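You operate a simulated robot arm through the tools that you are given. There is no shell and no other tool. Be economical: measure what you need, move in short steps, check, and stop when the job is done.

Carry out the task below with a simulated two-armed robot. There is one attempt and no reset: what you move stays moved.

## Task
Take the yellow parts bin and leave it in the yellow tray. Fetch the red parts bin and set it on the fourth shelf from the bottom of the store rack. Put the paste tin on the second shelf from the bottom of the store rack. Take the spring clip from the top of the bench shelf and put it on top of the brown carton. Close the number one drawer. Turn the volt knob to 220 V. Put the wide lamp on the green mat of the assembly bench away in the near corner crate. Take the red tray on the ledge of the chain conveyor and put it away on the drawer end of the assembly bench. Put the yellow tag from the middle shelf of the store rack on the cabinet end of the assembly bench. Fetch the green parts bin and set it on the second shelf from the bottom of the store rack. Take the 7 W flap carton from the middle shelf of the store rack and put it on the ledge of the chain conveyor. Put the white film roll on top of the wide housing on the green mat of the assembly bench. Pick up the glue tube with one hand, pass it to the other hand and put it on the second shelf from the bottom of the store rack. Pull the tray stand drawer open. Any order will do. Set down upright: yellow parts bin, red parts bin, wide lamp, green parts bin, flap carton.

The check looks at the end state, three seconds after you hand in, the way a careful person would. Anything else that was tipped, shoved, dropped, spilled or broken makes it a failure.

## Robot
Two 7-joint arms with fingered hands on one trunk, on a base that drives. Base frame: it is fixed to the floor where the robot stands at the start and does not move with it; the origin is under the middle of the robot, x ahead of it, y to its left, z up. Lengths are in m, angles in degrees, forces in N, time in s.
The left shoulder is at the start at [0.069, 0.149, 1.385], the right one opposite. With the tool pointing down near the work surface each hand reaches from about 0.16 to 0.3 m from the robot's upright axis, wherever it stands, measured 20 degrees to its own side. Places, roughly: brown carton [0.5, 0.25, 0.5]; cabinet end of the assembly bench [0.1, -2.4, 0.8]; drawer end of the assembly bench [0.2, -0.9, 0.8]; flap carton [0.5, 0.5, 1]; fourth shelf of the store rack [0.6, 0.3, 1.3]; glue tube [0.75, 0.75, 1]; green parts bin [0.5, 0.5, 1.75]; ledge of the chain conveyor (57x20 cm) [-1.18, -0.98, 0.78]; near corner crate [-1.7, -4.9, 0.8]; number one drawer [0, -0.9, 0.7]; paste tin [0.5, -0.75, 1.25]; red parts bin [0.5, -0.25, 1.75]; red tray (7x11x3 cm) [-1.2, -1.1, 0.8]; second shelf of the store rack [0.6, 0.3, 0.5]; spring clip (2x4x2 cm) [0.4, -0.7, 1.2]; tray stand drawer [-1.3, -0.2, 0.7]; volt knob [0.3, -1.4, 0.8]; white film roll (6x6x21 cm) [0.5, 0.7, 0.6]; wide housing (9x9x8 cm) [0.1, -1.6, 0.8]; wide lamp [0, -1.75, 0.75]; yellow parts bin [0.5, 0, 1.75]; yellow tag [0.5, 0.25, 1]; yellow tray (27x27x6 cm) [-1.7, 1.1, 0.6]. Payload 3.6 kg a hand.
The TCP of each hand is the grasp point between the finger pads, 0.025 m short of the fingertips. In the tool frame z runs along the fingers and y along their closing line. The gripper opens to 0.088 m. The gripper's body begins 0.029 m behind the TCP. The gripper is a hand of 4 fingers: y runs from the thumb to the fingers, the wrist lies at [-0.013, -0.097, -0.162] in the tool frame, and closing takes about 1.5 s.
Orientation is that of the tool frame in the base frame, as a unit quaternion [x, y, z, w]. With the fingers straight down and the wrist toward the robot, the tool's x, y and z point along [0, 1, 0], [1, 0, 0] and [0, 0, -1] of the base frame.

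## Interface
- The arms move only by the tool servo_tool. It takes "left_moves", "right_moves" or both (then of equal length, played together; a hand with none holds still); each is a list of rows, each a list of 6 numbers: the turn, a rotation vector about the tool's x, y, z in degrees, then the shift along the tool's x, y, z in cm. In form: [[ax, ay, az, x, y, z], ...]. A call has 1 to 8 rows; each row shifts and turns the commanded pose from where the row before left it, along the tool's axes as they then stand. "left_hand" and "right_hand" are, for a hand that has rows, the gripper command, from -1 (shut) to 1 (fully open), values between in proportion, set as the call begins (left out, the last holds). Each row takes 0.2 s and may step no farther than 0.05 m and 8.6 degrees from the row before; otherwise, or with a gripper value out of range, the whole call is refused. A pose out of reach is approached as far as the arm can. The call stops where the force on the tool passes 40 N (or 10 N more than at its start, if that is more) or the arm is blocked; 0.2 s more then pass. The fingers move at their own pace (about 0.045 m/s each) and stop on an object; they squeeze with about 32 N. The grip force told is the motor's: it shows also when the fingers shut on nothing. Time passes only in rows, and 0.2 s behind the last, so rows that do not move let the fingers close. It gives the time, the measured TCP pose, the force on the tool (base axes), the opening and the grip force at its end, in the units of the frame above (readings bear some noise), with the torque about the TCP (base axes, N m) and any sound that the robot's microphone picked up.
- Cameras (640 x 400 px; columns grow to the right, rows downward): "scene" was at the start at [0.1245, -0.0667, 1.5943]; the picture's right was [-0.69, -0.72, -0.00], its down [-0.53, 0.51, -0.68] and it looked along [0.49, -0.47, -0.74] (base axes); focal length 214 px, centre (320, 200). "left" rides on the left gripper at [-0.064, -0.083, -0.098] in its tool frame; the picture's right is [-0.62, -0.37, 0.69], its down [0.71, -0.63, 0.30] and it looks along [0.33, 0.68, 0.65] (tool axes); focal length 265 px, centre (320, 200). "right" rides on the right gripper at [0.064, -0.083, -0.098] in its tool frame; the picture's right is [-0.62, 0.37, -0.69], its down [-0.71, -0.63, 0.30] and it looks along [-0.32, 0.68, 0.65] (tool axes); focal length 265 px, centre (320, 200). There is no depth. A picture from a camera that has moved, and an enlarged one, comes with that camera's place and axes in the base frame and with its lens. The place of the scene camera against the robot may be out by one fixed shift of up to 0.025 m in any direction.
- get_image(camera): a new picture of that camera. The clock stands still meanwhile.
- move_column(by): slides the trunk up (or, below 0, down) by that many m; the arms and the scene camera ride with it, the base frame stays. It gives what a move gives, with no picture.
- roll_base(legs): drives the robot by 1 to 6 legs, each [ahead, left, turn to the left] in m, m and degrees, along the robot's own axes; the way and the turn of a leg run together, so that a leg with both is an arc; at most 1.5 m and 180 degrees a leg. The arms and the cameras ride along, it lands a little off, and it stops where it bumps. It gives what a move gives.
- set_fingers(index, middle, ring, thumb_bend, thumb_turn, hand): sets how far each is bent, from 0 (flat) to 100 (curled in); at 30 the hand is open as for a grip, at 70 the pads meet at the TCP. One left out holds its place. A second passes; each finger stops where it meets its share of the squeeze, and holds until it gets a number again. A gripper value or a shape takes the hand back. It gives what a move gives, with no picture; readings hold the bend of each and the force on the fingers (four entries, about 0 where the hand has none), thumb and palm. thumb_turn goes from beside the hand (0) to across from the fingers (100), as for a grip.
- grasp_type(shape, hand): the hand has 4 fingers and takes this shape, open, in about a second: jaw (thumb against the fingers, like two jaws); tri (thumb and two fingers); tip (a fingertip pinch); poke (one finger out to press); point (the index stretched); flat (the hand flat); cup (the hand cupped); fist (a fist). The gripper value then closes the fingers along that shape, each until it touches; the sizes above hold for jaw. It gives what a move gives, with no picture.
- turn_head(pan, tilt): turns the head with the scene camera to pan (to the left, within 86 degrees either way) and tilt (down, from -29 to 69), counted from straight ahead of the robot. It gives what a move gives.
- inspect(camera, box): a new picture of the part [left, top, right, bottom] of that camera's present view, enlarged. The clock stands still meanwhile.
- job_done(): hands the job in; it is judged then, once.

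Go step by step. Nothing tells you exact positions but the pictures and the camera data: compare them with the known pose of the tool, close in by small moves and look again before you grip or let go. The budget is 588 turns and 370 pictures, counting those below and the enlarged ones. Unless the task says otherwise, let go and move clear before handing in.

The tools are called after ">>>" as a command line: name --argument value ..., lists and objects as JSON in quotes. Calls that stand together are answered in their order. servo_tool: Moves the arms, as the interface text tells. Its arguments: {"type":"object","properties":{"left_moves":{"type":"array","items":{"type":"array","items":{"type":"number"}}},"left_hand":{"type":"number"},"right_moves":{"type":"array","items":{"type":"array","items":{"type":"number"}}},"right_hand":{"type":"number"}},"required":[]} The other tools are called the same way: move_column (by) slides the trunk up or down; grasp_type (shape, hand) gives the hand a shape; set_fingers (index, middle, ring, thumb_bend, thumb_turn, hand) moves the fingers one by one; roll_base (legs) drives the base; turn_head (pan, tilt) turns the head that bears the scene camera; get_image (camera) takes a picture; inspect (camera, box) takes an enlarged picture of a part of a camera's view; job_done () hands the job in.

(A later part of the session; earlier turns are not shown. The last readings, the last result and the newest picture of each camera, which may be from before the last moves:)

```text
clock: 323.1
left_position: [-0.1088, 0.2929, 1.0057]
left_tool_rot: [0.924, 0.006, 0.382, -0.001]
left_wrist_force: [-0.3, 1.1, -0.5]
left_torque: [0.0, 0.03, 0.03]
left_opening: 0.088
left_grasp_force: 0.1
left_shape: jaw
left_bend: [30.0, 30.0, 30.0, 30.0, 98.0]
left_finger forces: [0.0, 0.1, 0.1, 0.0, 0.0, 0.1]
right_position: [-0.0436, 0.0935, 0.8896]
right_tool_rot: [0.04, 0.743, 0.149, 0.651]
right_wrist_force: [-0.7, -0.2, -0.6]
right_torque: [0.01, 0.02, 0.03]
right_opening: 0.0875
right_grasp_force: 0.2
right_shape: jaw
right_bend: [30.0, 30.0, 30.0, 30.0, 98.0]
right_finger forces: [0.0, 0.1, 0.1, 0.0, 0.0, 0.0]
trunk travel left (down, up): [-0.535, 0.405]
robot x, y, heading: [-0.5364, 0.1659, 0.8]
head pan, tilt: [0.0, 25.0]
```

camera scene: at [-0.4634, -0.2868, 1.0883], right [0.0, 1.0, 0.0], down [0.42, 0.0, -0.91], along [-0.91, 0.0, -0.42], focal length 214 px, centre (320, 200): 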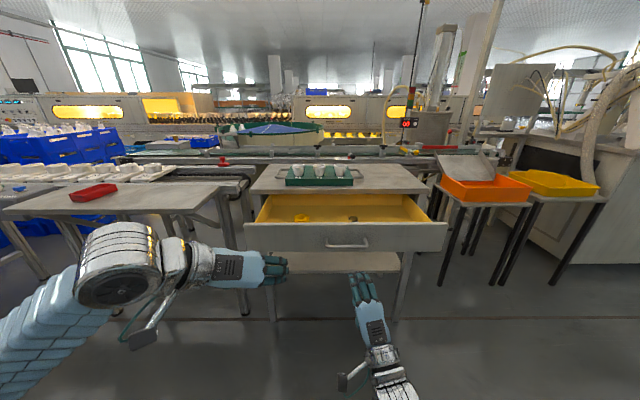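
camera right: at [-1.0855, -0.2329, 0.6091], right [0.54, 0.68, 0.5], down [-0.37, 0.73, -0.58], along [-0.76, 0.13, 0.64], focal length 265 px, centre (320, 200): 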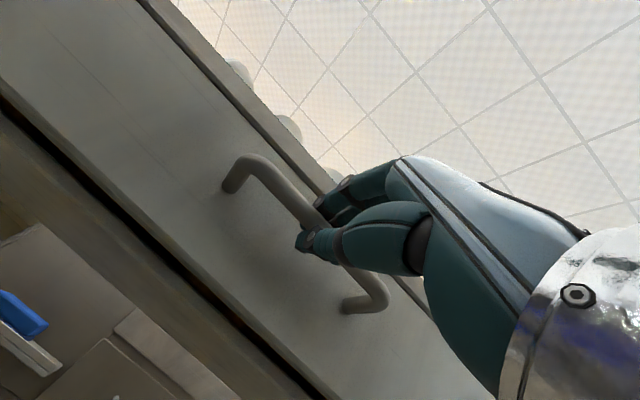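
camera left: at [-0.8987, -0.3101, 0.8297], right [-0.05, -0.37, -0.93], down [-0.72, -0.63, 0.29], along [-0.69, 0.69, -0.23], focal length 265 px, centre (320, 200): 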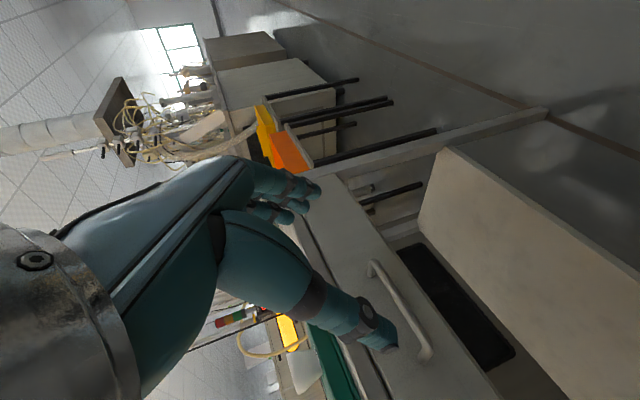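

I finish setting the right hand into the mirrored 45° pose.

>>> servo_tool --right_moves '[[2.86, 7.4, -2.2, 0, 0, 0], [2.86, 7.4, -2.2, 0, 0, 0], [2.86, 7.4, -2.2, 0, 0, 0], [2.86, 7.4, -2.2, 0, 0, 0], [2.86, 7.4, -2.2, 0, 0, 0], [0, 0, 0, 0, 0, 0]]'

>>> turn_head --pan 5 --tilt 20

>>> get_image --camera "scene"

```text
clock: 324.4
left_position: [-0.1085, 0.2924, 1.005]
left_tool_rot: [0.924, 0.007, 0.383, -0.002]
left_wrist_force: [-0.3, -0.5, 0.6]
left_torque: [0.01, -0.03, 0.0]
left_opening: 0.088
left_grasp_force: 0.0
left_shape: jaw
left_bend: [30.0, 30.0, 30.0, 30.0, 98.0]
left_finger forces: [0.1, 0.1, 0.1, 0.1, 0.0, 0.0]
right_position: [-0.0444, 0.0937, 0.8903]
right_tool_rot: [0.0, 0.924, 0.0, 0.383]
right_wrist_force: [-0.3, -0.4, -0.5]
right_torque: [0.01, 0.0, 0.04]
right_opening: 0.0877
right_grasp_force: 0.0
right_shape: jaw
right_bend: [30.0, 30.0, 30.0, 30.0, 98.0]
right_finger forces: [0.0, 0.1, 0.0, 0.0, 0.0, 0.0]
trunk travel left (down, up): [-0.535, 0.405]
robot x, y, heading: [-0.5404, 0.1696, 0.7]
head pan, tilt: [0.0, 25.0]
```

```text
clock: 325.1
left_position: [-0.1078, 0.2913, 1.0057]
left_tool_rot: [0.924, 0.007, 0.382, -0.002]
left_wrist_force: [-0.4, 0.1, 0.0]
left_torque: [-0.02, -0.06, 0.02]
left_opening: 0.0876
left_grasp_force: 0.0
left_shape: jaw
left_bend: [30.0, 30.0, 30.0, 30.0, 98.0]
left_finger forces: [0.0, 0.0, 0.1, 0.0, 0.0, 0.1]
right_position: [-0.0435, 0.0941, 0.8905]
right_tool_rot: [0.0, 0.924, -0.001, 0.383]
right_wrist_force: [-0.9, 0.1, 0.1]
right_torque: [-0.01, -0.01, 0.01]
right_opening: 0.0877
right_grasp_force: 0.0
right_shape: jaw
right_bend: [30.0, 30.0, 30.0, 30.0, 98.0]
right_finger forces: [0.1, 0.0, 0.0, 0.0, 0.0, 0.0]
trunk travel left (down, up): [-0.535, 0.405]
robot x, y, heading: [-0.5403, 0.1711, 0.7]
head pan, tilt: [5.0, 20.0]
```

```text
273 pictures are left
camera scene: at [-0.376, 0.1672, 1.2963], right [0.1, -0.99, 0.0], down [-0.34, -0.03, -0.94], along [0.93, 0.09, -0.34], focal length 214 px, centre (320, 200)
```

scene: 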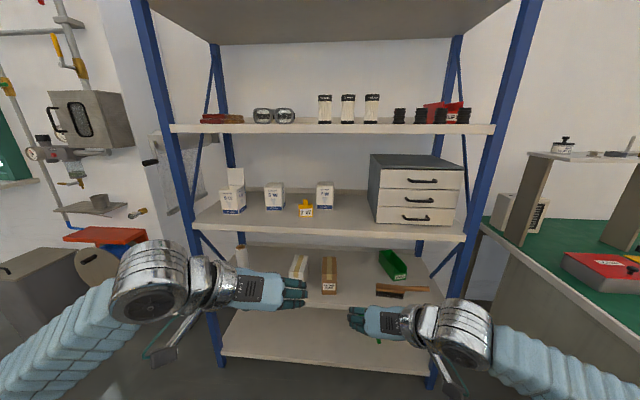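

Both hands are in matching 45° poses. I raise the right hand and drive so it faces the 7 W carton.

>>> servo_tool --right_moves '[[0, 0, 0, -2.5, 0, -2.5], [0, 0, 0, -2.5, 0, -2.5], [0, 0, 0, -2.5, 0, -2.5], [0, 0, 0, -2.5, 0, -2.5], [0, 0, 0, 0, 0, 0]]'

>>> roll_base --legs '[[0.02, 0.17, -0.7], [0.4, 0, 0]]'

>>> get_image --camera "right"

>>> get_image --camera "scene"

```text
clock: 326.3
left_position: [-0.1079, 0.2929, 1.0056]
left_tool_rot: [0.924, 0.007, 0.383, -0.002]
left_wrist_force: [0.4, -0.2, -0.8]
left_torque: [0.01, 0.03, 0.02]
left_opening: 0.0875
left_grasp_force: 0.0
left_shape: jaw
left_bend: [30.0, 30.0, 30.0, 30.0, 98.0]
left_finger forces: [0.0, 0.0, 0.1, 0.0, 0.1, 0.1]
right_position: [-0.0434, 0.0933, 1.0335]
right_tool_rot: [0.0, 0.924, 0.001, 0.383]
right_wrist_force: [-1.1, 0.5, -0.7]
right_torque: [0.03, -0.03, 0.06]
right_opening: 0.0878
right_grasp_force: 0.1
right_shape: jaw
right_bend: [30.0, 30.0, 30.0, 30.0, 98.0]
right_finger forces: [0.1, 0.0, 0.0, 0.0, 0.1, 0.0]
trunk travel left (down, up): [-0.535, 0.405]
robot x, y, heading: [-0.5398, 0.1708, 0.7]
head pan, tilt: [5.0, 20.0]
```

```text
clock: 334.4
left_position: [0.3232, 0.4544, 1.0058]
left_tool_rot: [0.924, 0.001, 0.382, 0.002]
left_wrist_force: [-0.6, 0.8, -0.5]
left_torque: [0.01, -0.01, 0.0]
left_opening: 0.0878
left_grasp_force: 0.1
left_shape: jaw
left_bend: [30.0, 30.0, 30.0, 30.0, 98.0]
left_finger forces: [0.1, 0.0, 0.0, 0.1, 0.1, 0.0]
right_position: [0.3851, 0.2546, 1.0318]
right_tool_rot: [0.007, 0.923, -0.003, 0.384]
right_wrist_force: [-0.1, -0.3, 0.2]
right_torque: [-0.01, 0.03, 0.02]
right_opening: 0.0877
right_grasp_force: 0.0
right_shape: jaw
right_bend: [30.0, 30.0, 30.0, 30.0, 98.0]
right_finger forces: [0.1, 0.0, 0.0, 0.1, 0.1, 0.0]
trunk travel left (down, up): [-0.535, 0.405]
robot x, y, heading: [-0.1043, 0.3305, 0.0]
head pan, tilt: [5.0, 20.0]
```

```text
272 pictures are left
camera right: at [0.2679, 0.1726, 1.0563], right [-0.05, 0.37, 0.93], down [0.71, -0.64, 0.29], along [0.7, 0.67, -0.23], focal length 265 px, centre (320, 200)
```

right: 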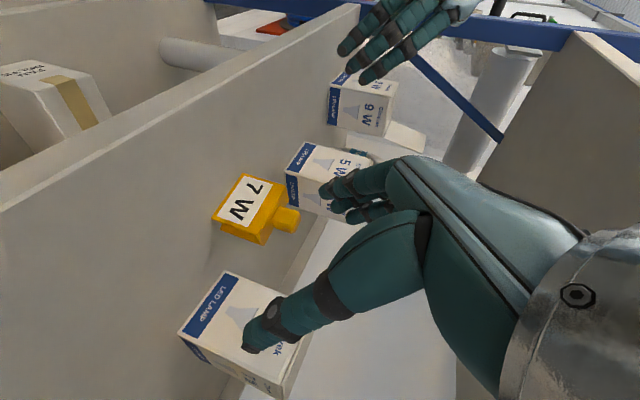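

```text
271 pictures are left
camera scene: at [0.0549, 0.3331, 1.2963], right [0.09, -1.0, 0.0], down [-0.34, -0.03, -0.94], along [0.94, 0.08, -0.34], focal length 214 px, centre (320, 200)
```

scene: 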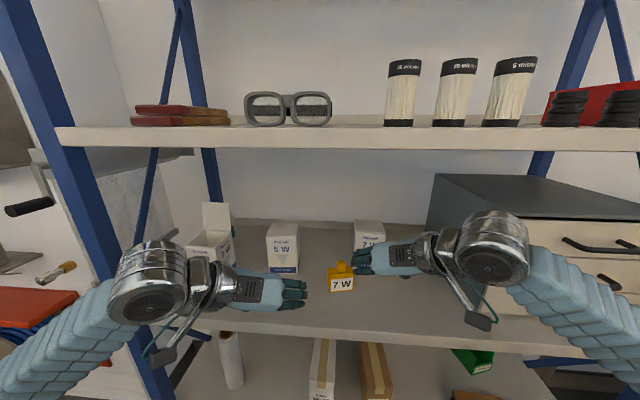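

I need the carton's size accurately; I move the right hand aside and zoom in.

>>> servo_tool --right_moves '[[0, 0, 0, 0, -4, 0], [0, 0, 0, 0, -4, 0], [0, 0, 0, 0, -3, 0], [0, 0, 0, 0, 0, 0]]'

>>> inspect --camera "scene" --box '[300, 200, 420, 300]'

>>> get_image --camera "right"

```text
clock: 335.4
left_position: [0.3246, 0.4533, 1.005]
left_tool_rot: [0.924, 0.0, 0.383, 0.002]
left_wrist_force: [-0.3, 0.5, 0.5]
left_torque: [-0.01, -0.04, -0.01]
left_opening: 0.0879
left_grasp_force: 0.0
left_shape: jaw
left_bend: [30.0, 30.0, 30.0, 30.0, 98.0]
left_finger forces: [0.0, 0.1, 0.0, 0.0, 0.0, 0.0]
right_position: [0.3831, 0.1447, 1.0321]
right_tool_rot: [0.006, 0.924, -0.003, 0.383]
right_wrist_force: [-0.2, 0.2, -0.3]
right_torque: [0.01, 0.04, 0.0]
right_opening: 0.0878
right_grasp_force: 0.0
right_shape: jaw
right_bend: [30.0, 30.0, 30.0, 30.0, 98.0]
right_finger forces: [0.0, 0.0, 0.1, 0.1, 0.1, 0.1]
trunk travel left (down, up): [-0.535, 0.405]
robot x, y, heading: [-0.108, 0.3343, -0.0]
head pan, tilt: [5.0, 20.0]
```

```text
4.00 times, centred on (360, 250) of scene
camera zoom: at [0.0554, 0.3332, 1.2963], right [0.09, -1.0, 0.0], down [-0.34, -0.03, -0.94], along [0.94, 0.08, -0.34], focal length 858 px, centre (160, 0)
```

zoom: 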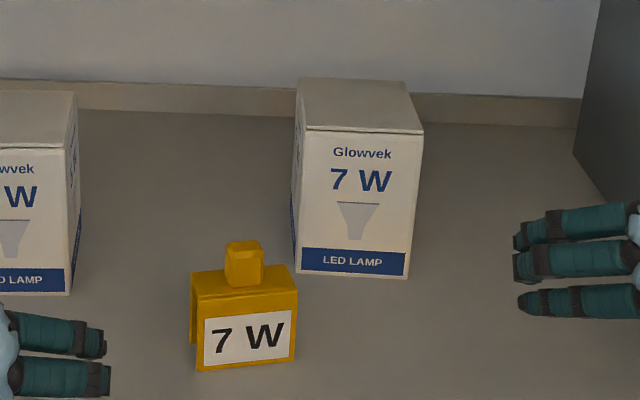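

```text
269 pictures are left
camera right: at [0.2662, 0.0626, 1.056], right [-0.05, 0.37, 0.93], down [0.71, -0.64, 0.29], along [0.7, 0.67, -0.23], focal length 265 px, centre (320, 200)
```

right: 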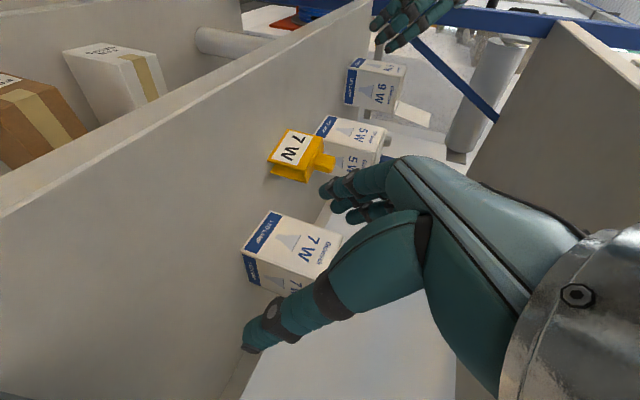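

The carton is about 7.5 cm wide, front at x≈0.557, y 0.21–0.287, top z≈1.01 (shelf at 0.90). I open the right hand wider than its jaw and move above it.

>>> set_fingers --hand "right" --index 20 --middle 20 --ring 20 --thumb_bend 20 --thumb_turn 100

>>> servo_tool --right_moves '[[0, 0, 0, -2, 0, -2], [0, 0, 0, -2.5, 2.06, 2.5], [0, 0, 0, -2.5, 2.06, 2.5], [0, 0, 0, -2.5, 2.06, 2.5], [0, 0, 0, -2.5, 2.06, 2.5], [0, 0, 0, 0, 2.06, 0], [0, 0, 0, 0, 0, 0]]'

>>> get_image --camera "right"

>>> inspect --camera "scene" --box '[280, 180, 440, 300]'

```text
clock: 336.4
left_position: [0.3246, 0.454, 1.0053]
left_tool_rot: [0.924, 0.0, 0.383, 0.001]
left_wrist_force: [-0.4, -0.4, -0.7]
left_torque: [-0.02, -0.05, 0.02]
left_opening: 0.0878
left_grasp_force: 0.0
left_shape: jaw
left_bend: [30.0, 30.0, 30.0, 30.0, 98.0]
left_finger forces: [0.0, 0.1, 0.1, 0.0, 0.0, 0.0]
right_position: [0.3827, 0.1442, 1.0324]
right_tool_rot: [0.007, 0.924, -0.003, 0.383]
right_wrist_force: [-0.4, 0.1, 0.3]
right_torque: [0.01, -0.01, 0.0]
right_opening: 0.1035
right_grasp_force: 0.0
right_shape: fingers
right_bend: [20.0, 20.0, 20.0, 20.0, 97.0]
right_finger forces: [0.0, 0.0, 0.0, 0.0, 0.0, 0.0]
trunk travel left (down, up): [-0.535, 0.405]
robot x, y, heading: [-0.1073, 0.3361, 0.2]
head pan, tilt: [5.0, 20.0]
```

```text
clock: 338.1
left_position: [0.3249, 0.4524, 1.0053]
left_tool_rot: [0.924, 0.001, 0.382, 0.001]
left_wrist_force: [0.6, -0.5, 0.8]
left_torque: [-0.03, 0.0, 0.0]
left_opening: 0.0875
left_grasp_force: 0.0
left_shape: jaw
left_bend: [30.0, 30.0, 30.0, 30.0, 98.0]
left_finger forces: [0.0, 0.0, 0.0, 0.1, 0.1, 0.1]
right_position: [0.5256, 0.2457, 1.0617]
right_tool_rot: [0.007, 0.924, -0.003, 0.383]
right_wrist_force: [-0.5, -0.2, 0.2]
right_torque: [0.02, -0.01, 0.02]
right_opening: 0.1032
right_grasp_force: 0.2
right_shape: fingers
right_bend: [20.0, 20.0, 20.0, 20.0, 97.0]
right_finger forces: [0.0, 0.0, 0.0, 0.0, 0.1, 0.1]
trunk travel left (down, up): [-0.535, 0.405]
robot x, y, heading: [-0.1039, 0.3382, -0.2]
head pan, tilt: [5.0, 20.0]
```

```text
268 pictures are left
camera right: at [0.4098, 0.1638, 1.0845], right [-0.05, 0.37, 0.93], down [0.71, -0.64, 0.29], along [0.7, 0.67, -0.23], focal length 265 px, centre (320, 200)
```

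right: 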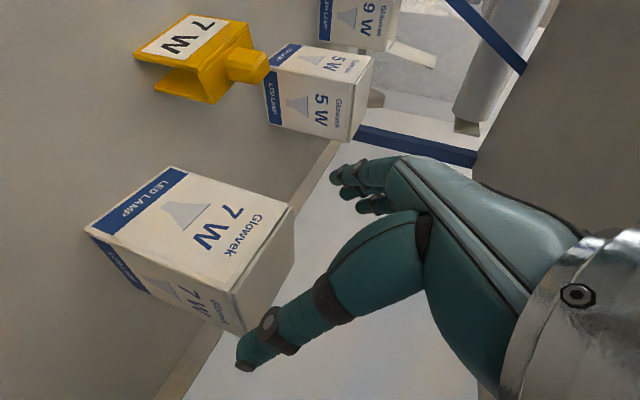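

```text
3.33 times, centred on (360, 240) of scene
camera zoom: at [0.0559, 0.3325, 1.2962], right [0.09, -1.0, 0.0], down [-0.34, -0.03, -0.94], along [0.94, 0.08, -0.34], focal length 715 px, centre (187, 67)
```

zoom: 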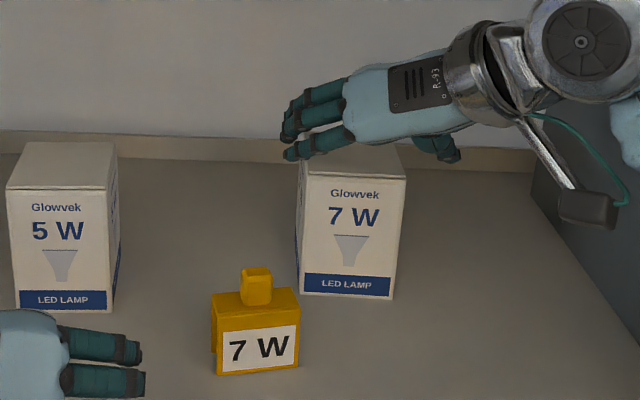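

>>> servo_tool --right_moves '[[0, 0, 0, -0.7, 0.7, -0.7], [0, 0, 0, -1.84, 0, 1.84], [0, 0, 0, -1.84, 0, 1.84], [0, 0, 0, 0, 0, 0]]'

>>> get_image --camera "right"

>>> inspect --camera "scene" --box '[280, 180, 440, 300]'

```text
clock: 339.1
left_position: [0.3226, 0.4533, 1.0063]
left_tool_rot: [0.924, 0.0, 0.383, 0.001]
left_wrist_force: [0.3, -0.2, -0.3]
left_torque: [-0.01, -0.03, 0.0]
left_opening: 0.0877
left_grasp_force: 0.0
left_shape: jaw
left_bend: [30.0, 30.0, 30.0, 30.0, 98.0]
left_finger forces: [0.0, 0.0, 0.0, 0.1, 0.1, 0.0]
right_position: [0.5775, 0.2528, 1.072]
right_tool_rot: [0.008, 0.924, -0.002, 0.383]
right_wrist_force: [-0.2, 0.0, -0.1]
right_torque: [0.03, -0.04, -0.01]
right_opening: 0.1033
right_grasp_force: 0.0
right_shape: fingers
right_bend: [20.0, 20.0, 20.0, 20.0, 97.0]
right_finger forces: [0.0, 0.0, 0.1, 0.0, 0.0, 0.1]
trunk travel left (down, up): [-0.535, 0.405]
robot x, y, heading: [-0.1048, 0.3387, -0.0]
head pan, tilt: [5.0, 20.0]
```

```text
266 pictures are left
camera right: at [0.4601, 0.1711, 1.0955], right [-0.05, 0.37, 0.93], down [0.71, -0.64, 0.29], along [0.7, 0.67, -0.23], focal length 265 px, centre (320, 200)
```

right: 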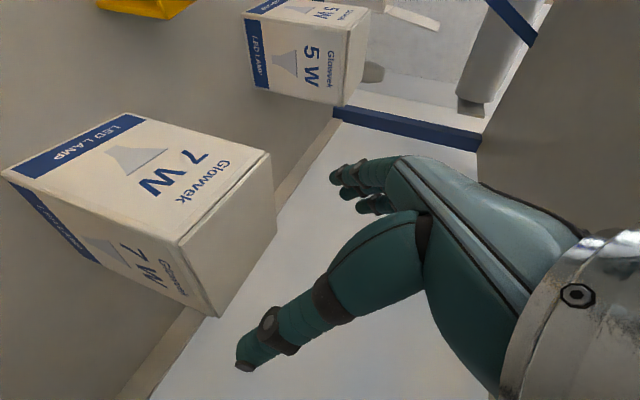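

```text
3.33 times, centred on (360, 240) of scene
camera zoom: at [0.0544, 0.3323, 1.2964], right [0.09, -1.0, 0.0], down [-0.34, -0.03, -0.94], along [0.94, 0.08, -0.34], focal length 715 px, centre (187, 67)
```

zoom: 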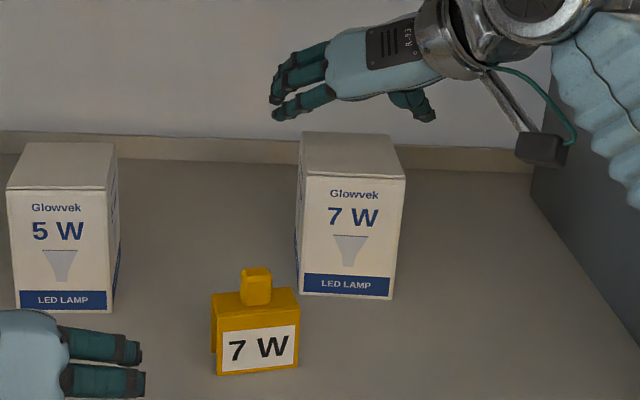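

Well centred over the box. Descend.

>>> servo_tool --right_moves '[[0, 0, 0, 1.5, -0.1, 1.5], [0, 0, 0, 1.5, 0, 1.5], [0, 0, 0, 1.5, 0, 1.5], [0, 0, 0, 0, 0, 0]]'

>>> get_image --camera "right"

```text
clock: 340.1
left_position: [0.3222, 0.4532, 1.006]
left_tool_rot: [0.924, 0.001, 0.383, 0.001]
left_wrist_force: [-0.9, 0.7, 0.7]
left_torque: [0.0, 0.02, 0.0]
left_opening: 0.0878
left_grasp_force: 0.2
left_shape: jaw
left_bend: [30.0, 30.0, 30.0, 30.0, 98.0]
left_finger forces: [0.0, 0.0, 0.0, 0.1, 0.0, 0.0]
right_position: [0.5775, 0.2514, 1.0118]
right_tool_rot: [0.008, 0.923, -0.003, 0.386]
right_wrist_force: [0.4, 1.5, 9.9]
right_torque: [0.08, 0.23, -0.01]
right_opening: 0.1068
right_grasp_force: 5.2
right_shape: fingers
right_bend: [19.0, 20.0, 20.0, 19.0, 98.0]
right_finger forces: [5.9, 0.0, 0.0, 0.0, 3.9, 0.0]
trunk travel left (down, up): [-0.535, 0.405]
robot x, y, heading: [-0.1051, 0.3366, -0.0]
head pan, tilt: [5.0, 20.0]
```

```text
264 pictures are left
camera right: at [0.4615, 0.1697, 1.0345], right [-0.05, 0.37, 0.93], down [0.71, -0.64, 0.29], along [0.7, 0.67, -0.23], focal length 265 px, centre (320, 200)
```

right: 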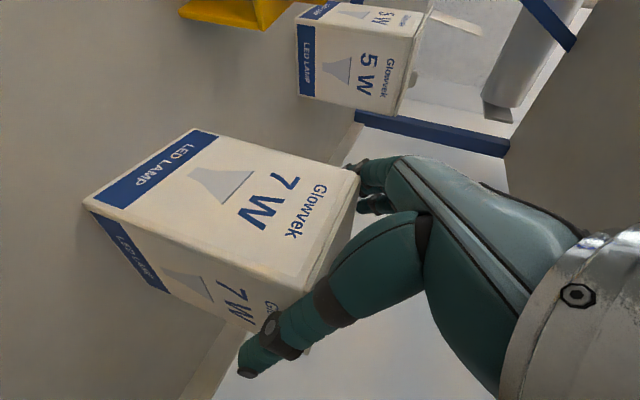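

Straddling the box snugly. I close the fingers.

>>> set_fingers --hand "right" --index 60 --middle 60 --ring 60 --thumb_bend 60

>>> get_image --camera "right"

```text
clock: 341.1
left_position: [0.3214, 0.4552, 1.0068]
left_tool_rot: [0.923, 0.0, 0.385, 0.001]
left_wrist_force: [0.0, -0.3, 0.2]
left_torque: [0.01, 0.0, -0.01]
left_opening: 0.0878
left_grasp_force: 0.0
left_shape: jaw
left_bend: [30.0, 30.0, 30.0, 30.0, 98.0]
left_finger forces: [0.0, 0.1, 0.0, 0.0, 0.1, 0.0]
right_position: [0.5757, 0.2528, 1.0144]
right_tool_rot: [0.007, 0.922, -0.002, 0.387]
right_wrist_force: [0.7, 6.0, 22.1]
right_torque: [0.22, 0.16, 0.03]
right_opening: 0.085
right_grasp_force: 40.9
right_shape: fingers
right_bend: [26.0, 43.0, 43.0, 36.0, 100.0]
right_finger forces: [24.1, 9.9, 11.5, 0.0, 37.1, 0.0]
trunk travel left (down, up): [-0.535, 0.405]
robot x, y, heading: [-0.1046, 0.3361, 0.1]
head pan, tilt: [5.0, 20.0]
```

```text
263 pictures are left
camera right: at [0.4598, 0.1712, 1.0361], right [-0.05, 0.37, 0.93], down [0.71, -0.64, 0.3], along [0.7, 0.67, -0.23], focal length 265 px, centre (320, 200)
```

right: 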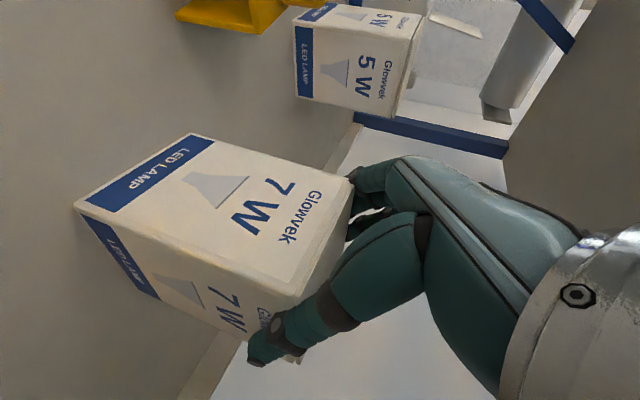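

I test lift 2 cm.

>>> servo_tool --right_moves '[[0, 0, 0, -0.7, 0, -0.7], [0, 0, 0, -0.8, 0, -0.8], [0, 0, 0, 0, 0, 0]]'

>>> get_image --camera "right"

>>> inspect --camera "scene" --box '[280, 180, 440, 300]'

```text
clock: 341.9
left_position: [0.3228, 0.4537, 1.0051]
left_tool_rot: [0.924, 0.0, 0.384, 0.001]
left_wrist_force: [0.5, -0.3, -0.3]
left_torque: [-0.01, 0.0, 0.01]
left_opening: 0.0877
left_grasp_force: 0.1
left_shape: jaw
left_bend: [30.0, 30.0, 30.0, 30.0, 98.0]
left_finger forces: [0.0, 0.0, 0.0, 0.0, 0.0, 0.0]
right_position: [0.5786, 0.2489, 1.0286]
right_tool_rot: [0.007, 0.924, -0.004, 0.382]
right_wrist_force: [0.1, -0.2, -0.7]
right_torque: [0.01, 0.04, 0.01]
right_opening: 0.0809
right_grasp_force: 30.6
right_shape: fingers
right_bend: [29.0, 45.0, 44.0, 38.0, 97.0]
right_finger forces: [12.5, 9.3, 9.7, 0.0, 30.1, 0.0]
trunk travel left (down, up): [-0.535, 0.405]
robot x, y, heading: [-0.1064, 0.3389, -0.1]
head pan, tilt: [5.0, 20.0]
```

```text
262 pictures are left
camera right: at [0.462, 0.1683, 1.0528], right [-0.04, 0.37, 0.93], down [0.71, -0.64, 0.29], along [0.7, 0.67, -0.23], focal length 265 px, centre (320, 200)
```

right: 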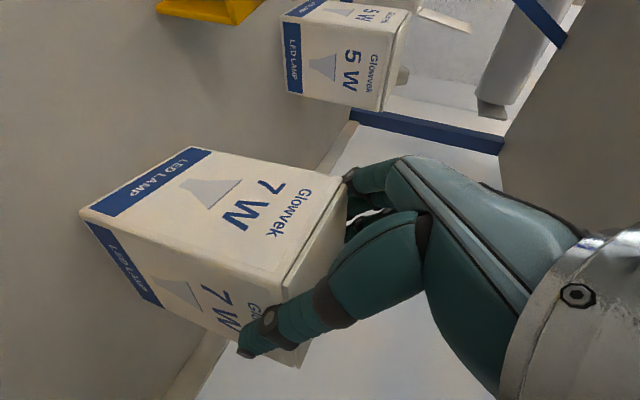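

```text
3.33 times, centred on (360, 240) of scene
camera zoom: at [0.0545, 0.3331, 1.2963], right [0.09, -1.0, 0.0], down [-0.34, -0.03, -0.94], along [0.94, 0.08, -0.34], focal length 715 px, centre (187, 67)
```

zoom: 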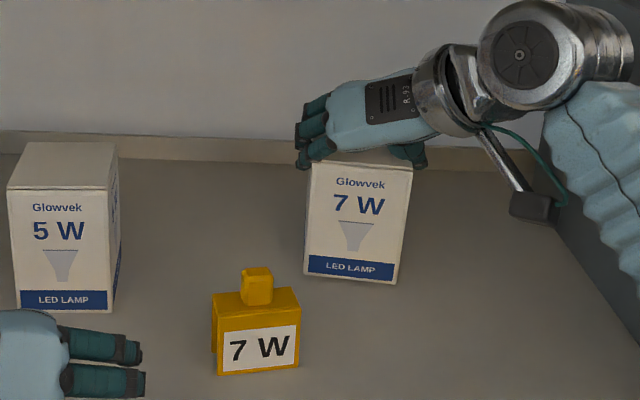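

It is held. I lift slightly more, shift right to clear the tag, and pull it out of the shelf.

>>> servo_tool --right_moves '[[0, 0, 0, -1.2, -1, -1.2], [0, 0, 0, -0.5, -1.5, -0.5], [0, 0, 0, 0, -1.5, 0], [0, 0, 0, 2, 0, -2], [0, 0, 0, 2.2, 0, -2.2], [0, 0, 0, 2.2, 0, -2.2], [0, 0, 0, 2.2, 0, -2.2], [0, 0, 0, 0, 0, 0]]'

>>> get_image --camera "scene"

>>> get_image --camera "right"

```text
clock: 343.6
left_position: [0.3245, 0.4541, 1.0056]
left_tool_rot: [0.924, 0.001, 0.383, 0.001]
left_wrist_force: [-0.4, 0.1, 0.7]
left_torque: [-0.01, -0.02, 0.01]
left_opening: 0.0878
left_grasp_force: 0.0
left_shape: jaw
left_bend: [30.0, 30.0, 30.0, 30.0, 98.0]
left_finger forces: [0.0, 0.0, 0.0, 0.0, 0.1, 0.0]
right_position: [0.4538, 0.2143, 1.0513]
right_tool_rot: [0.007, 0.924, -0.003, 0.382]
right_wrist_force: [0.0, -0.7, -0.4]
right_torque: [0.02, 0.03, -0.05]
right_opening: 0.0807
right_grasp_force: 30.3
right_shape: fingers
right_bend: [29.0, 45.0, 44.0, 38.0, 97.0]
right_finger forces: [12.4, 9.2, 9.5, 0.0, 29.9, 0.1]
trunk travel left (down, up): [-0.535, 0.405]
robot x, y, heading: [-0.1045, 0.3357, 0.1]
head pan, tilt: [5.0, 20.0]
```

```text
260 pictures are left
camera scene: at [0.0565, 0.3332, 1.2961], right [0.09, -1.0, 0.0], down [-0.34, -0.03, -0.94], along [0.94, 0.08, -0.34], focal length 214 px, centre (320, 200)
```

scene: 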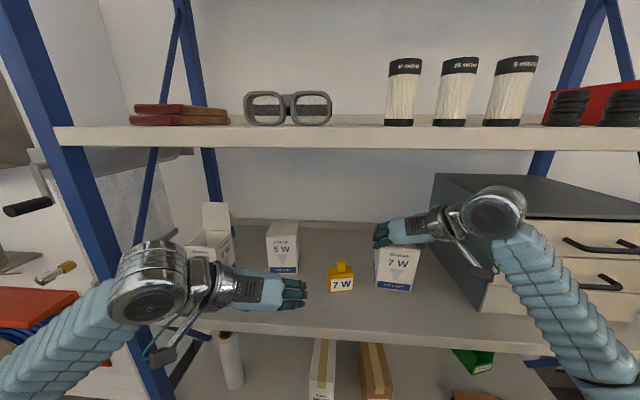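

```text
259 pictures are left
camera right: at [0.3378, 0.1311, 1.0745], right [-0.04, 0.37, 0.93], down [0.71, -0.64, 0.29], along [0.7, 0.67, -0.23], focal length 265 px, centre (320, 200)
```

right: 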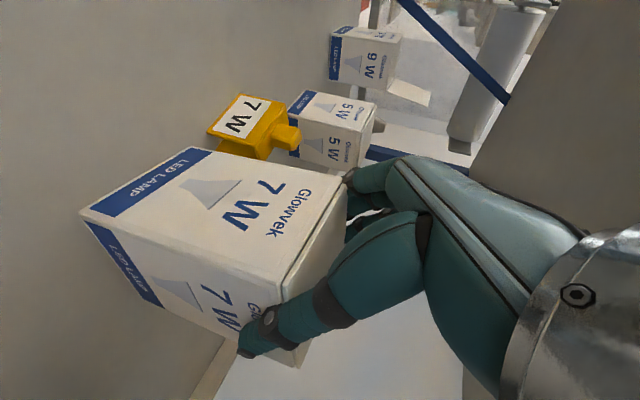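

Now the yellow tag with the left hand; look with the left camera.

>>> servo_tool --right_moves '[[0, 0, 0, 2.2, -1, -2.2], [0, 0, 0, 2.2, -1, -2.2], [0, 0, 0, 0, -1, 0], [0, 0, 0, 0, 0, 0]]'

>>> get_image --camera "left"

>>> inspect --camera "scene" --box '[280, 220, 400, 320]'

```text
clock: 344.6
left_position: [0.3227, 0.4546, 1.0054]
left_tool_rot: [0.924, 0.0, 0.382, 0.001]
left_wrist_force: [0.1, -0.6, 0.0]
left_torque: [0.01, -0.01, 0.01]
left_opening: 0.0875
left_grasp_force: 0.1
left_shape: jaw
left_bend: [30.0, 30.0, 30.0, 30.0, 98.0]
left_finger forces: [0.0, 0.0, 0.0, 0.1, 0.0, 0.0]
right_position: [0.3906, 0.1842, 1.0532]
right_tool_rot: [0.007, 0.924, -0.003, 0.382]
right_wrist_force: [0.3, -0.8, -1.6]
right_torque: [-0.03, 0.03, -0.01]
right_opening: 0.0804
right_grasp_force: 30.9
right_shape: fingers
right_bend: [29.0, 45.0, 44.0, 38.0, 97.0]
right_finger forces: [12.4, 9.2, 9.4, 0.1, 29.9, 0.0]
trunk travel left (down, up): [-0.535, 0.405]
robot x, y, heading: [-0.103, 0.3385, -0.3]
head pan, tilt: [5.0, 20.0]
```

```text
258 pictures are left
camera left: at [0.2075, 0.5361, 1.03], right [0.05, 0.37, -0.93], down [0.72, 0.63, 0.29], along [0.69, -0.68, -0.23], focal length 265 px, centre (320, 200)
```

left: 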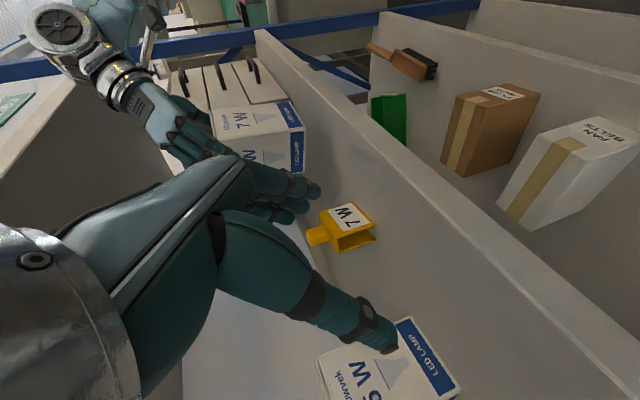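

```text
4.00 times, centred on (340, 270) of scene
camera zoom: at [0.0549, 0.3328, 1.2963], right [0.09, -1.0, 0.0], down [-0.34, -0.03, -0.94], along [0.94, 0.08, -0.34], focal length 858 px, centre (240, -80)
```

zoom: 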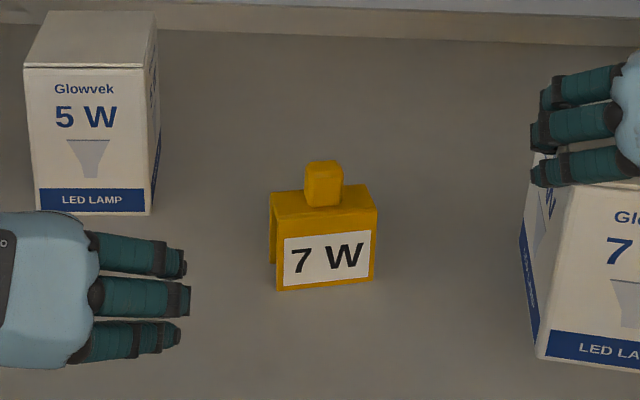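

>>> servo_tool --left_moves '[[0, 0, 0, 0.7, 4.3, -0.7], [0, 0, 0, 0, 4.3, 0], [0, 0, 0, 0, 4.3, 0], [0, 0, 0, 2.8, 0, 2.8], [0, 0, 0, 2.8, 0, 2.8], [0, 0, 0, 2.8, 0, 2.8], [0, 0, 0, 2.0, 0, 2.0], [0, 0, 0, 0, 0, 0]]' --right_moves '[[0, 0, 0, 0, -1, 0], [0, 0, 0, 0, -1, 0], [0, 0, 0, 0, -1, 0], [0, 0, 0, 0, 0, 0], [0, 0, 0, 0, 0, 0], [0, 0, 0, 0, 0, 0], [0, 0, 0, 0, 0, 0], [0, 0, 0, 0, 0, 0]]'

>>> get_image --camera "left"

>>> inspect --camera "scene" --box '[280, 220, 400, 320]'

```text
clock: 346.4
left_position: [0.4717, 0.3236, 1.0174]
left_tool_rot: [0.924, 0.0, 0.383, 0.0]
left_wrist_force: [0.0, -0.5, -0.2]
left_torque: [0.02, 0.01, 0.04]
left_opening: 0.0877
left_grasp_force: 0.0
left_shape: jaw
left_bend: [30.0, 30.0, 30.0, 30.0, 98.0]
left_finger forces: [0.1, 0.0, 0.0, 0.0, 0.0, 0.1]
right_position: [0.3913, 0.1531, 1.0524]
right_tool_rot: [0.007, 0.924, -0.001, 0.383]
right_wrist_force: [-0.9, 0.4, -0.7]
right_torque: [0.02, 0.02, -0.01]
right_opening: 0.0806
right_grasp_force: 29.9
right_shape: fingers
right_bend: [29.0, 45.0, 44.0, 38.0, 97.0]
right_finger forces: [12.4, 9.3, 9.3, 0.1, 29.6, 0.1]
trunk travel left (down, up): [-0.535, 0.405]
robot x, y, heading: [-0.1041, 0.336, 0.1]
head pan, tilt: [5.0, 20.0]
```

```text
256 pictures are left
camera left: at [0.3561, 0.4059, 1.0414], right [0.05, 0.37, -0.93], down [0.72, 0.63, 0.29], along [0.69, -0.68, -0.23], focal length 265 px, centre (320, 200)
```

left: 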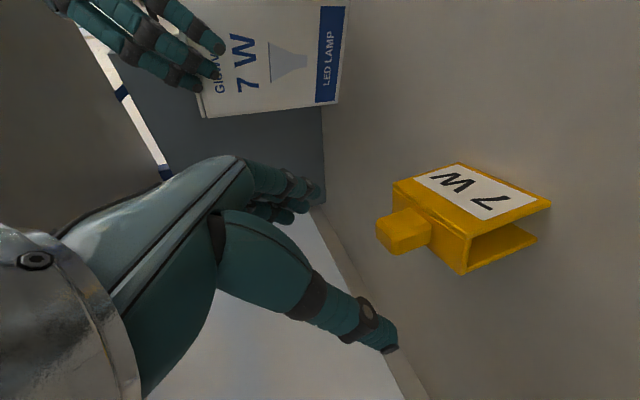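

```text
4.00 times, centred on (340, 270) of scene
camera zoom: at [0.0544, 0.3325, 1.2964], right [0.09, -1.0, 0.0], down [-0.34, -0.03, -0.94], along [0.94, 0.08, -0.34], focal length 858 px, centre (240, -80)
```

zoom: 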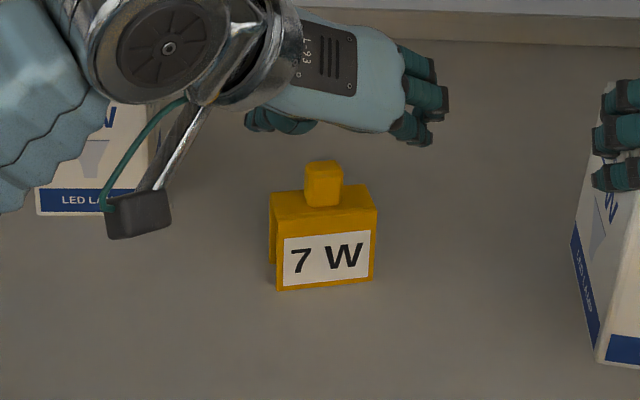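

I yaw the hand 12° to match the tag and descend around it.

>>> servo_tool --left_moves '[[4.5, 0, -4.5, 0.4, -0.75, 0.4], [4.5, 0, -4.5, 0, 0, 0], [0, 0, 0, -1.7, 0, 1.7], [0, 0, 0, -1.7, 0, 1.7], [0, 0, 0, -1.5, 0, 1.5], [0, 0, 0, 0, 0, 0]]'

>>> get_image --camera "left"

```text
clock: 347.9
left_position: [0.4765, 0.3315, 0.9448]
left_tool_rot: [0.918, 0.103, 0.38, -0.042]
left_wrist_force: [-0.8, 0.4, -0.9]
left_torque: [0.0, 0.01, 0.01]
left_opening: 0.0879
left_grasp_force: 0.1
left_shape: jaw
left_bend: [30.0, 30.0, 30.0, 30.0, 98.0]
left_finger forces: [0.0, 0.0, 0.1, 0.0, 0.0, 0.0]
right_position: [0.392, 0.1536, 1.0516]
right_tool_rot: [0.007, 0.924, -0.003, 0.383]
right_wrist_force: [0.8, -0.3, -0.5]
right_torque: [0.01, 0.03, 0.03]
right_opening: 0.0806
right_grasp_force: 29.8
right_shape: fingers
right_bend: [29.0, 45.0, 44.0, 38.0, 97.0]
right_finger forces: [12.4, 9.3, 9.3, 0.1, 29.6, 0.0]
trunk travel left (down, up): [-0.535, 0.405]
robot x, y, heading: [-0.105, 0.3333, -0.1]
head pan, tilt: [5.0, 20.0]
```

```text
254 pictures are left
camera left: at [0.3447, 0.387, 0.97], right [-0.03, 0.37, -0.93], down [0.56, 0.77, 0.29], along [0.83, -0.51, -0.23], focal length 265 px, centre (320, 200)
```

left: 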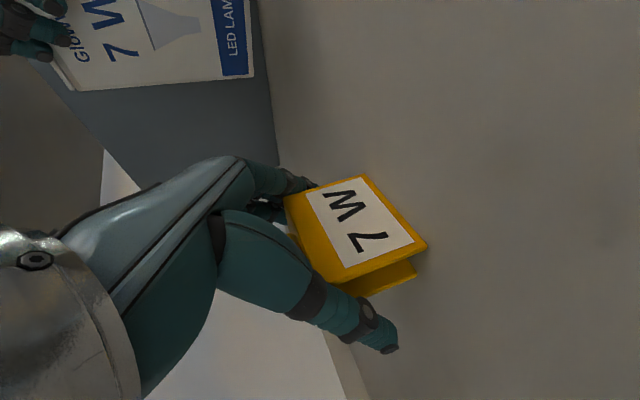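

>>> servo_tool --left_moves '[[0, 0, 0, 0, 0, 0], [0, 0, 0, 0, 0, 0], [0, 0, 0, 0, 0, 0], [0, 0, 0, 0, 0, 0], [0, 0, 0, 0, 0, 0], [0, 0, 0, 0, 0, 0]]' --left_hand -1

>>> servo_tool --left_moves '[[0, 0, 0, 1.4, 0, -1.4], [0, 0, 0, 1.4, 0, -1.4], [0, 0, 0, 1.4, 0, -1.4], [0, 0, 0, 0, 0, 0]]'

>>> get_image --camera "left"

>>> get_image --camera "scene"

```text
clock: 349.2
left_position: [0.4756, 0.3321, 0.9466]
left_tool_rot: [0.918, 0.103, 0.381, -0.04]
left_wrist_force: [0.8, 0.3, 2.7]
left_torque: [-0.06, 0.01, 0.02]
left_opening: 0.0514
left_grasp_force: 31.7
left_shape: jaw
left_bend: [74.0, 42.0, 45.0, 64.0, 100.0]
left_finger forces: [21.1, 9.1, 0.0, 0.0, 29.1, 0.0]
right_position: [0.3928, 0.1534, 1.0518]
right_tool_rot: [0.008, 0.924, -0.002, 0.383]
right_wrist_force: [-0.6, 0.4, -0.7]
right_torque: [0.01, 0.02, 0.01]
right_opening: 0.0807
right_grasp_force: 30.5
right_shape: fingers
right_bend: [29.0, 45.0, 44.0, 38.0, 97.0]
right_finger forces: [12.4, 9.3, 9.3, 0.0, 29.7, 0.0]
trunk travel left (down, up): [-0.535, 0.405]
robot x, y, heading: [-0.1046, 0.3345, -0.3]
head pan, tilt: [5.0, 20.0]
```

```text
clock: 350.2
left_position: [0.4758, 0.3331, 1.0054]
left_tool_rot: [0.918, 0.103, 0.381, -0.042]
left_wrist_force: [-0.4, 0.5, -0.6]
left_torque: [-0.01, -0.01, -0.01]
left_opening: 0.0513
left_grasp_force: 31.9
left_shape: jaw
left_bend: [74.0, 42.0, 45.0, 64.0, 100.0]
left_finger forces: [22.0, 8.7, 0.1, 0.0, 29.0, 0.1]
right_position: [0.3929, 0.1534, 1.053]
right_tool_rot: [0.007, 0.924, -0.003, 0.383]
right_wrist_force: [-0.2, 0.0, -0.2]
right_torque: [-0.02, -0.03, -0.04]
right_opening: 0.0806
right_grasp_force: 30.7
right_shape: fingers
right_bend: [29.0, 45.0, 44.0, 38.0, 97.0]
right_finger forces: [12.4, 9.3, 9.4, 0.0, 29.8, 0.1]
trunk travel left (down, up): [-0.535, 0.405]
robot x, y, heading: [-0.1067, 0.3387, -0.1]
head pan, tilt: [5.0, 20.0]
```

```text
253 pictures are left
camera left: at [0.3442, 0.3877, 1.0306], right [-0.03, 0.37, -0.93], down [0.56, 0.77, 0.29], along [0.83, -0.51, -0.23], focal length 265 px, centre (320, 200)
```

left: 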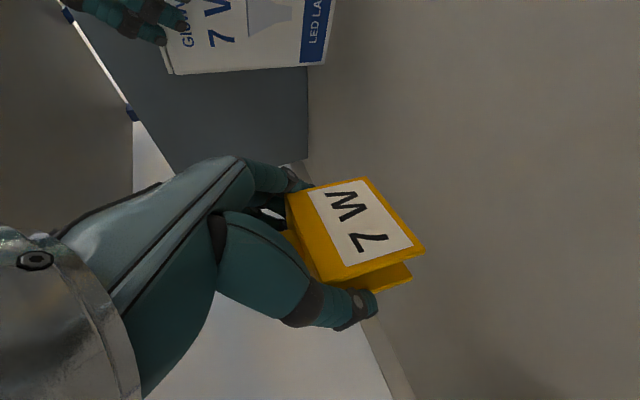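

```text
252 pictures are left
camera scene: at [0.0553, 0.333, 1.2963], right [0.09, -1.0, 0.0], down [-0.34, -0.03, -0.94], along [0.94, 0.08, -0.34], focal length 214 px, centre (320, 200)
```

scene: 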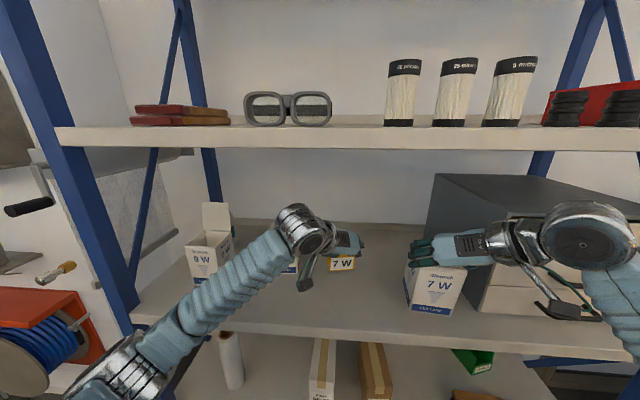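

Both items held. I retract the left hand and back out of the rack.

>>> servo_tool --left_moves '[[0, 0, 0, -2.8, 0, -2.8], [0, 0, 0, -2.8, 0, -2.8], [0, 0, 0, -2.8, 0, -2.8], [0, 0, 0, 0, 0, 0]]'

>>> roll_base --legs '[[-0.45, 0, 0], [0, -0.15, 0]]'

>>> get_image --camera "scene"

```text
clock: 351.2
left_position: [0.3569, 0.3068, 1.0069]
left_tool_rot: [0.918, 0.103, 0.381, -0.042]
left_wrist_force: [0.4, -0.5, -0.2]
left_torque: [0.03, 0.0, 0.01]
left_opening: 0.0511
left_grasp_force: 32.4
left_shape: jaw
left_bend: [74.0, 42.0, 45.0, 64.0, 100.0]
left_finger forces: [22.0, 8.7, 0.0, 0.0, 28.9, 0.0]
right_position: [0.3917, 0.1531, 1.0528]
right_tool_rot: [0.007, 0.924, -0.003, 0.383]
right_wrist_force: [-0.8, 0.6, -0.1]
right_torque: [-0.01, 0.02, -0.02]
right_opening: 0.0809
right_grasp_force: 30.1
right_shape: fingers
right_bend: [29.0, 45.0, 44.0, 38.0, 97.0]
right_finger forces: [12.4, 9.3, 9.3, 0.1, 29.7, 0.1]
trunk travel left (down, up): [-0.535, 0.405]
robot x, y, heading: [-0.1039, 0.3336, 0.0]
head pan, tilt: [5.0, 20.0]
```

```text
clock: 359.6
left_position: [-0.0888, 0.1614, 1.006]
left_tool_rot: [0.918, 0.108, 0.38, -0.042]
left_wrist_force: [0.2, 0.0, -0.7]
left_torque: [0.02, -0.04, 0.01]
left_opening: 0.0508
left_grasp_force: 32.0
left_shape: jaw
left_bend: [74.0, 42.0, 45.0, 64.0, 100.0]
left_finger forces: [23.0, 8.7, 0.0, 0.0, 29.0, 0.0]
right_position: [-0.0531, 0.0094, 1.0513]
right_tool_rot: [0.001, 0.924, -0.001, 0.383]
right_wrist_force: [0.4, 0.0, -0.8]
right_torque: [0.0, 0.0, 0.01]
right_opening: 0.0802
right_grasp_force: 29.2
right_shape: fingers
right_bend: [29.0, 45.0, 44.0, 38.0, 97.0]
right_finger forces: [12.1, 9.1, 9.1, 0.1, 29.2, 0.0]
trunk travel left (down, up): [-0.535, 0.405]
robot x, y, heading: [-0.552, 0.1835, 0.7]
head pan, tilt: [5.0, 20.0]
```

```text
251 pictures are left
camera scene: at [-0.3913, 0.182, 1.2961], right [0.1, -1.0, 0.0], down [-0.34, -0.03, -0.94], along [0.93, 0.09, -0.34], focal length 214 px, centre (320, 200)
```

scene: 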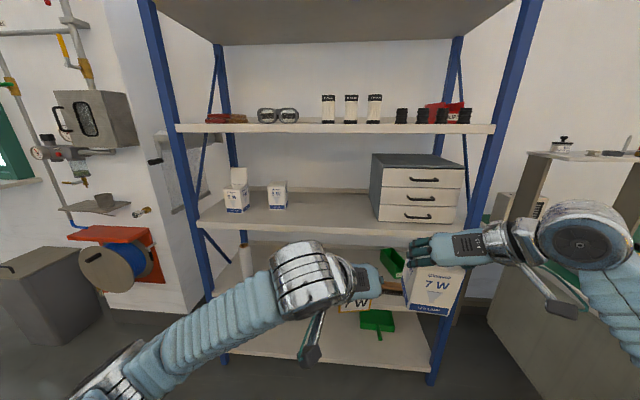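

I turn in smaller steps toward the conveyor side.

>>> roll_base --legs '[[0, 0, 60], [0, 0, 60], [0, 0, 59]]'

>>> turn_head --pan 20 --tilt 35

>>> get_image --camera "scene"

```text
clock: 379.8
left_position: [-1.014, 0.2449, 1.0064]
left_tool_rot: [-0.07, 0.921, -0.028, -0.382]
left_wrist_force: [0.1, 0.1, -0.3]
left_torque: [-0.02, -0.01, -0.03]
left_opening: 0.0422
left_grasp_force: 32.0
left_shape: jaw
left_bend: [76.0, 45.0, 45.0, 77.0, 100.0]
left_finger forces: [31.4, 9.4, 0.1, 0.0, 40.4, 0.0]
right_position: [-1.0382, 0.3975, 1.0526]
right_tool_rot: [0.923, -0.039, -0.383, -0.016]
right_wrist_force: [-0.2, 0.8, -0.3]
right_torque: [-0.02, -0.01, 0.0]
right_opening: 0.0745
right_grasp_force: 21.1
right_shape: fingers
right_bend: [33.0, 46.0, 51.0, 39.0, 98.0]
right_finger forces: [6.2, 7.8, 8.9, 0.0, 18.4, 0.1]
trunk travel left (down, up): [-0.535, 0.405]
robot x, y, heading: [-0.5533, 0.1808, 176.2]
head pan, tilt: [5.0, 20.0]
```

```text
clock: 380.5
left_position: [-1.0132, 0.2444, 1.0067]
left_tool_rot: [-0.07, 0.921, -0.027, -0.381]
left_wrist_force: [-0.3, 0.7, -0.3]
left_torque: [0.01, 0.0, -0.01]
left_opening: 0.0424
left_grasp_force: 32.0
left_shape: jaw
left_bend: [76.0, 45.0, 45.0, 77.0, 100.0]
left_finger forces: [31.3, 9.4, 0.0, 0.1, 40.3, 0.0]
right_position: [-1.0377, 0.3987, 1.052]
right_tool_rot: [0.923, -0.041, -0.382, -0.017]
right_wrist_force: [0.0, -0.3, 0.5]
right_torque: [0.0, -0.01, -0.01]
right_opening: 0.0745
right_grasp_force: 20.5
right_shape: fingers
right_bend: [33.0, 46.0, 51.0, 39.0, 98.0]
right_finger forces: [6.2, 7.8, 8.9, 0.0, 18.6, 0.0]
trunk travel left (down, up): [-0.535, 0.405]
robot x, y, heading: [-0.5525, 0.1826, 175.7]
head pan, tilt: [20.0, 35.0]
```

```text
250 pictures are left
camera scene: at [-0.6696, 0.1513, 1.2725], right [-0.27, 0.96, 0.0], down [0.55, 0.16, -0.82], along [-0.79, -0.22, -0.57], focal length 214 px, centre (320, 200)
```

scene: 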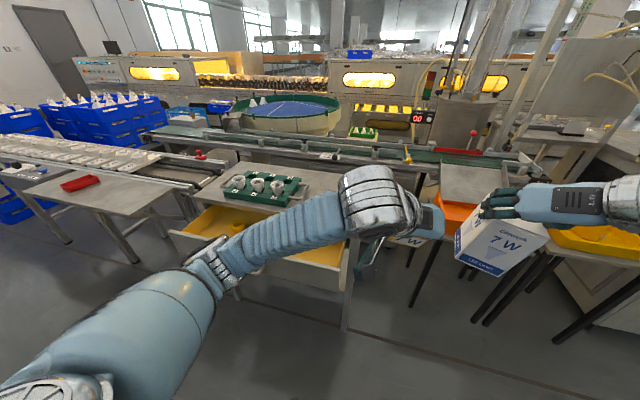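

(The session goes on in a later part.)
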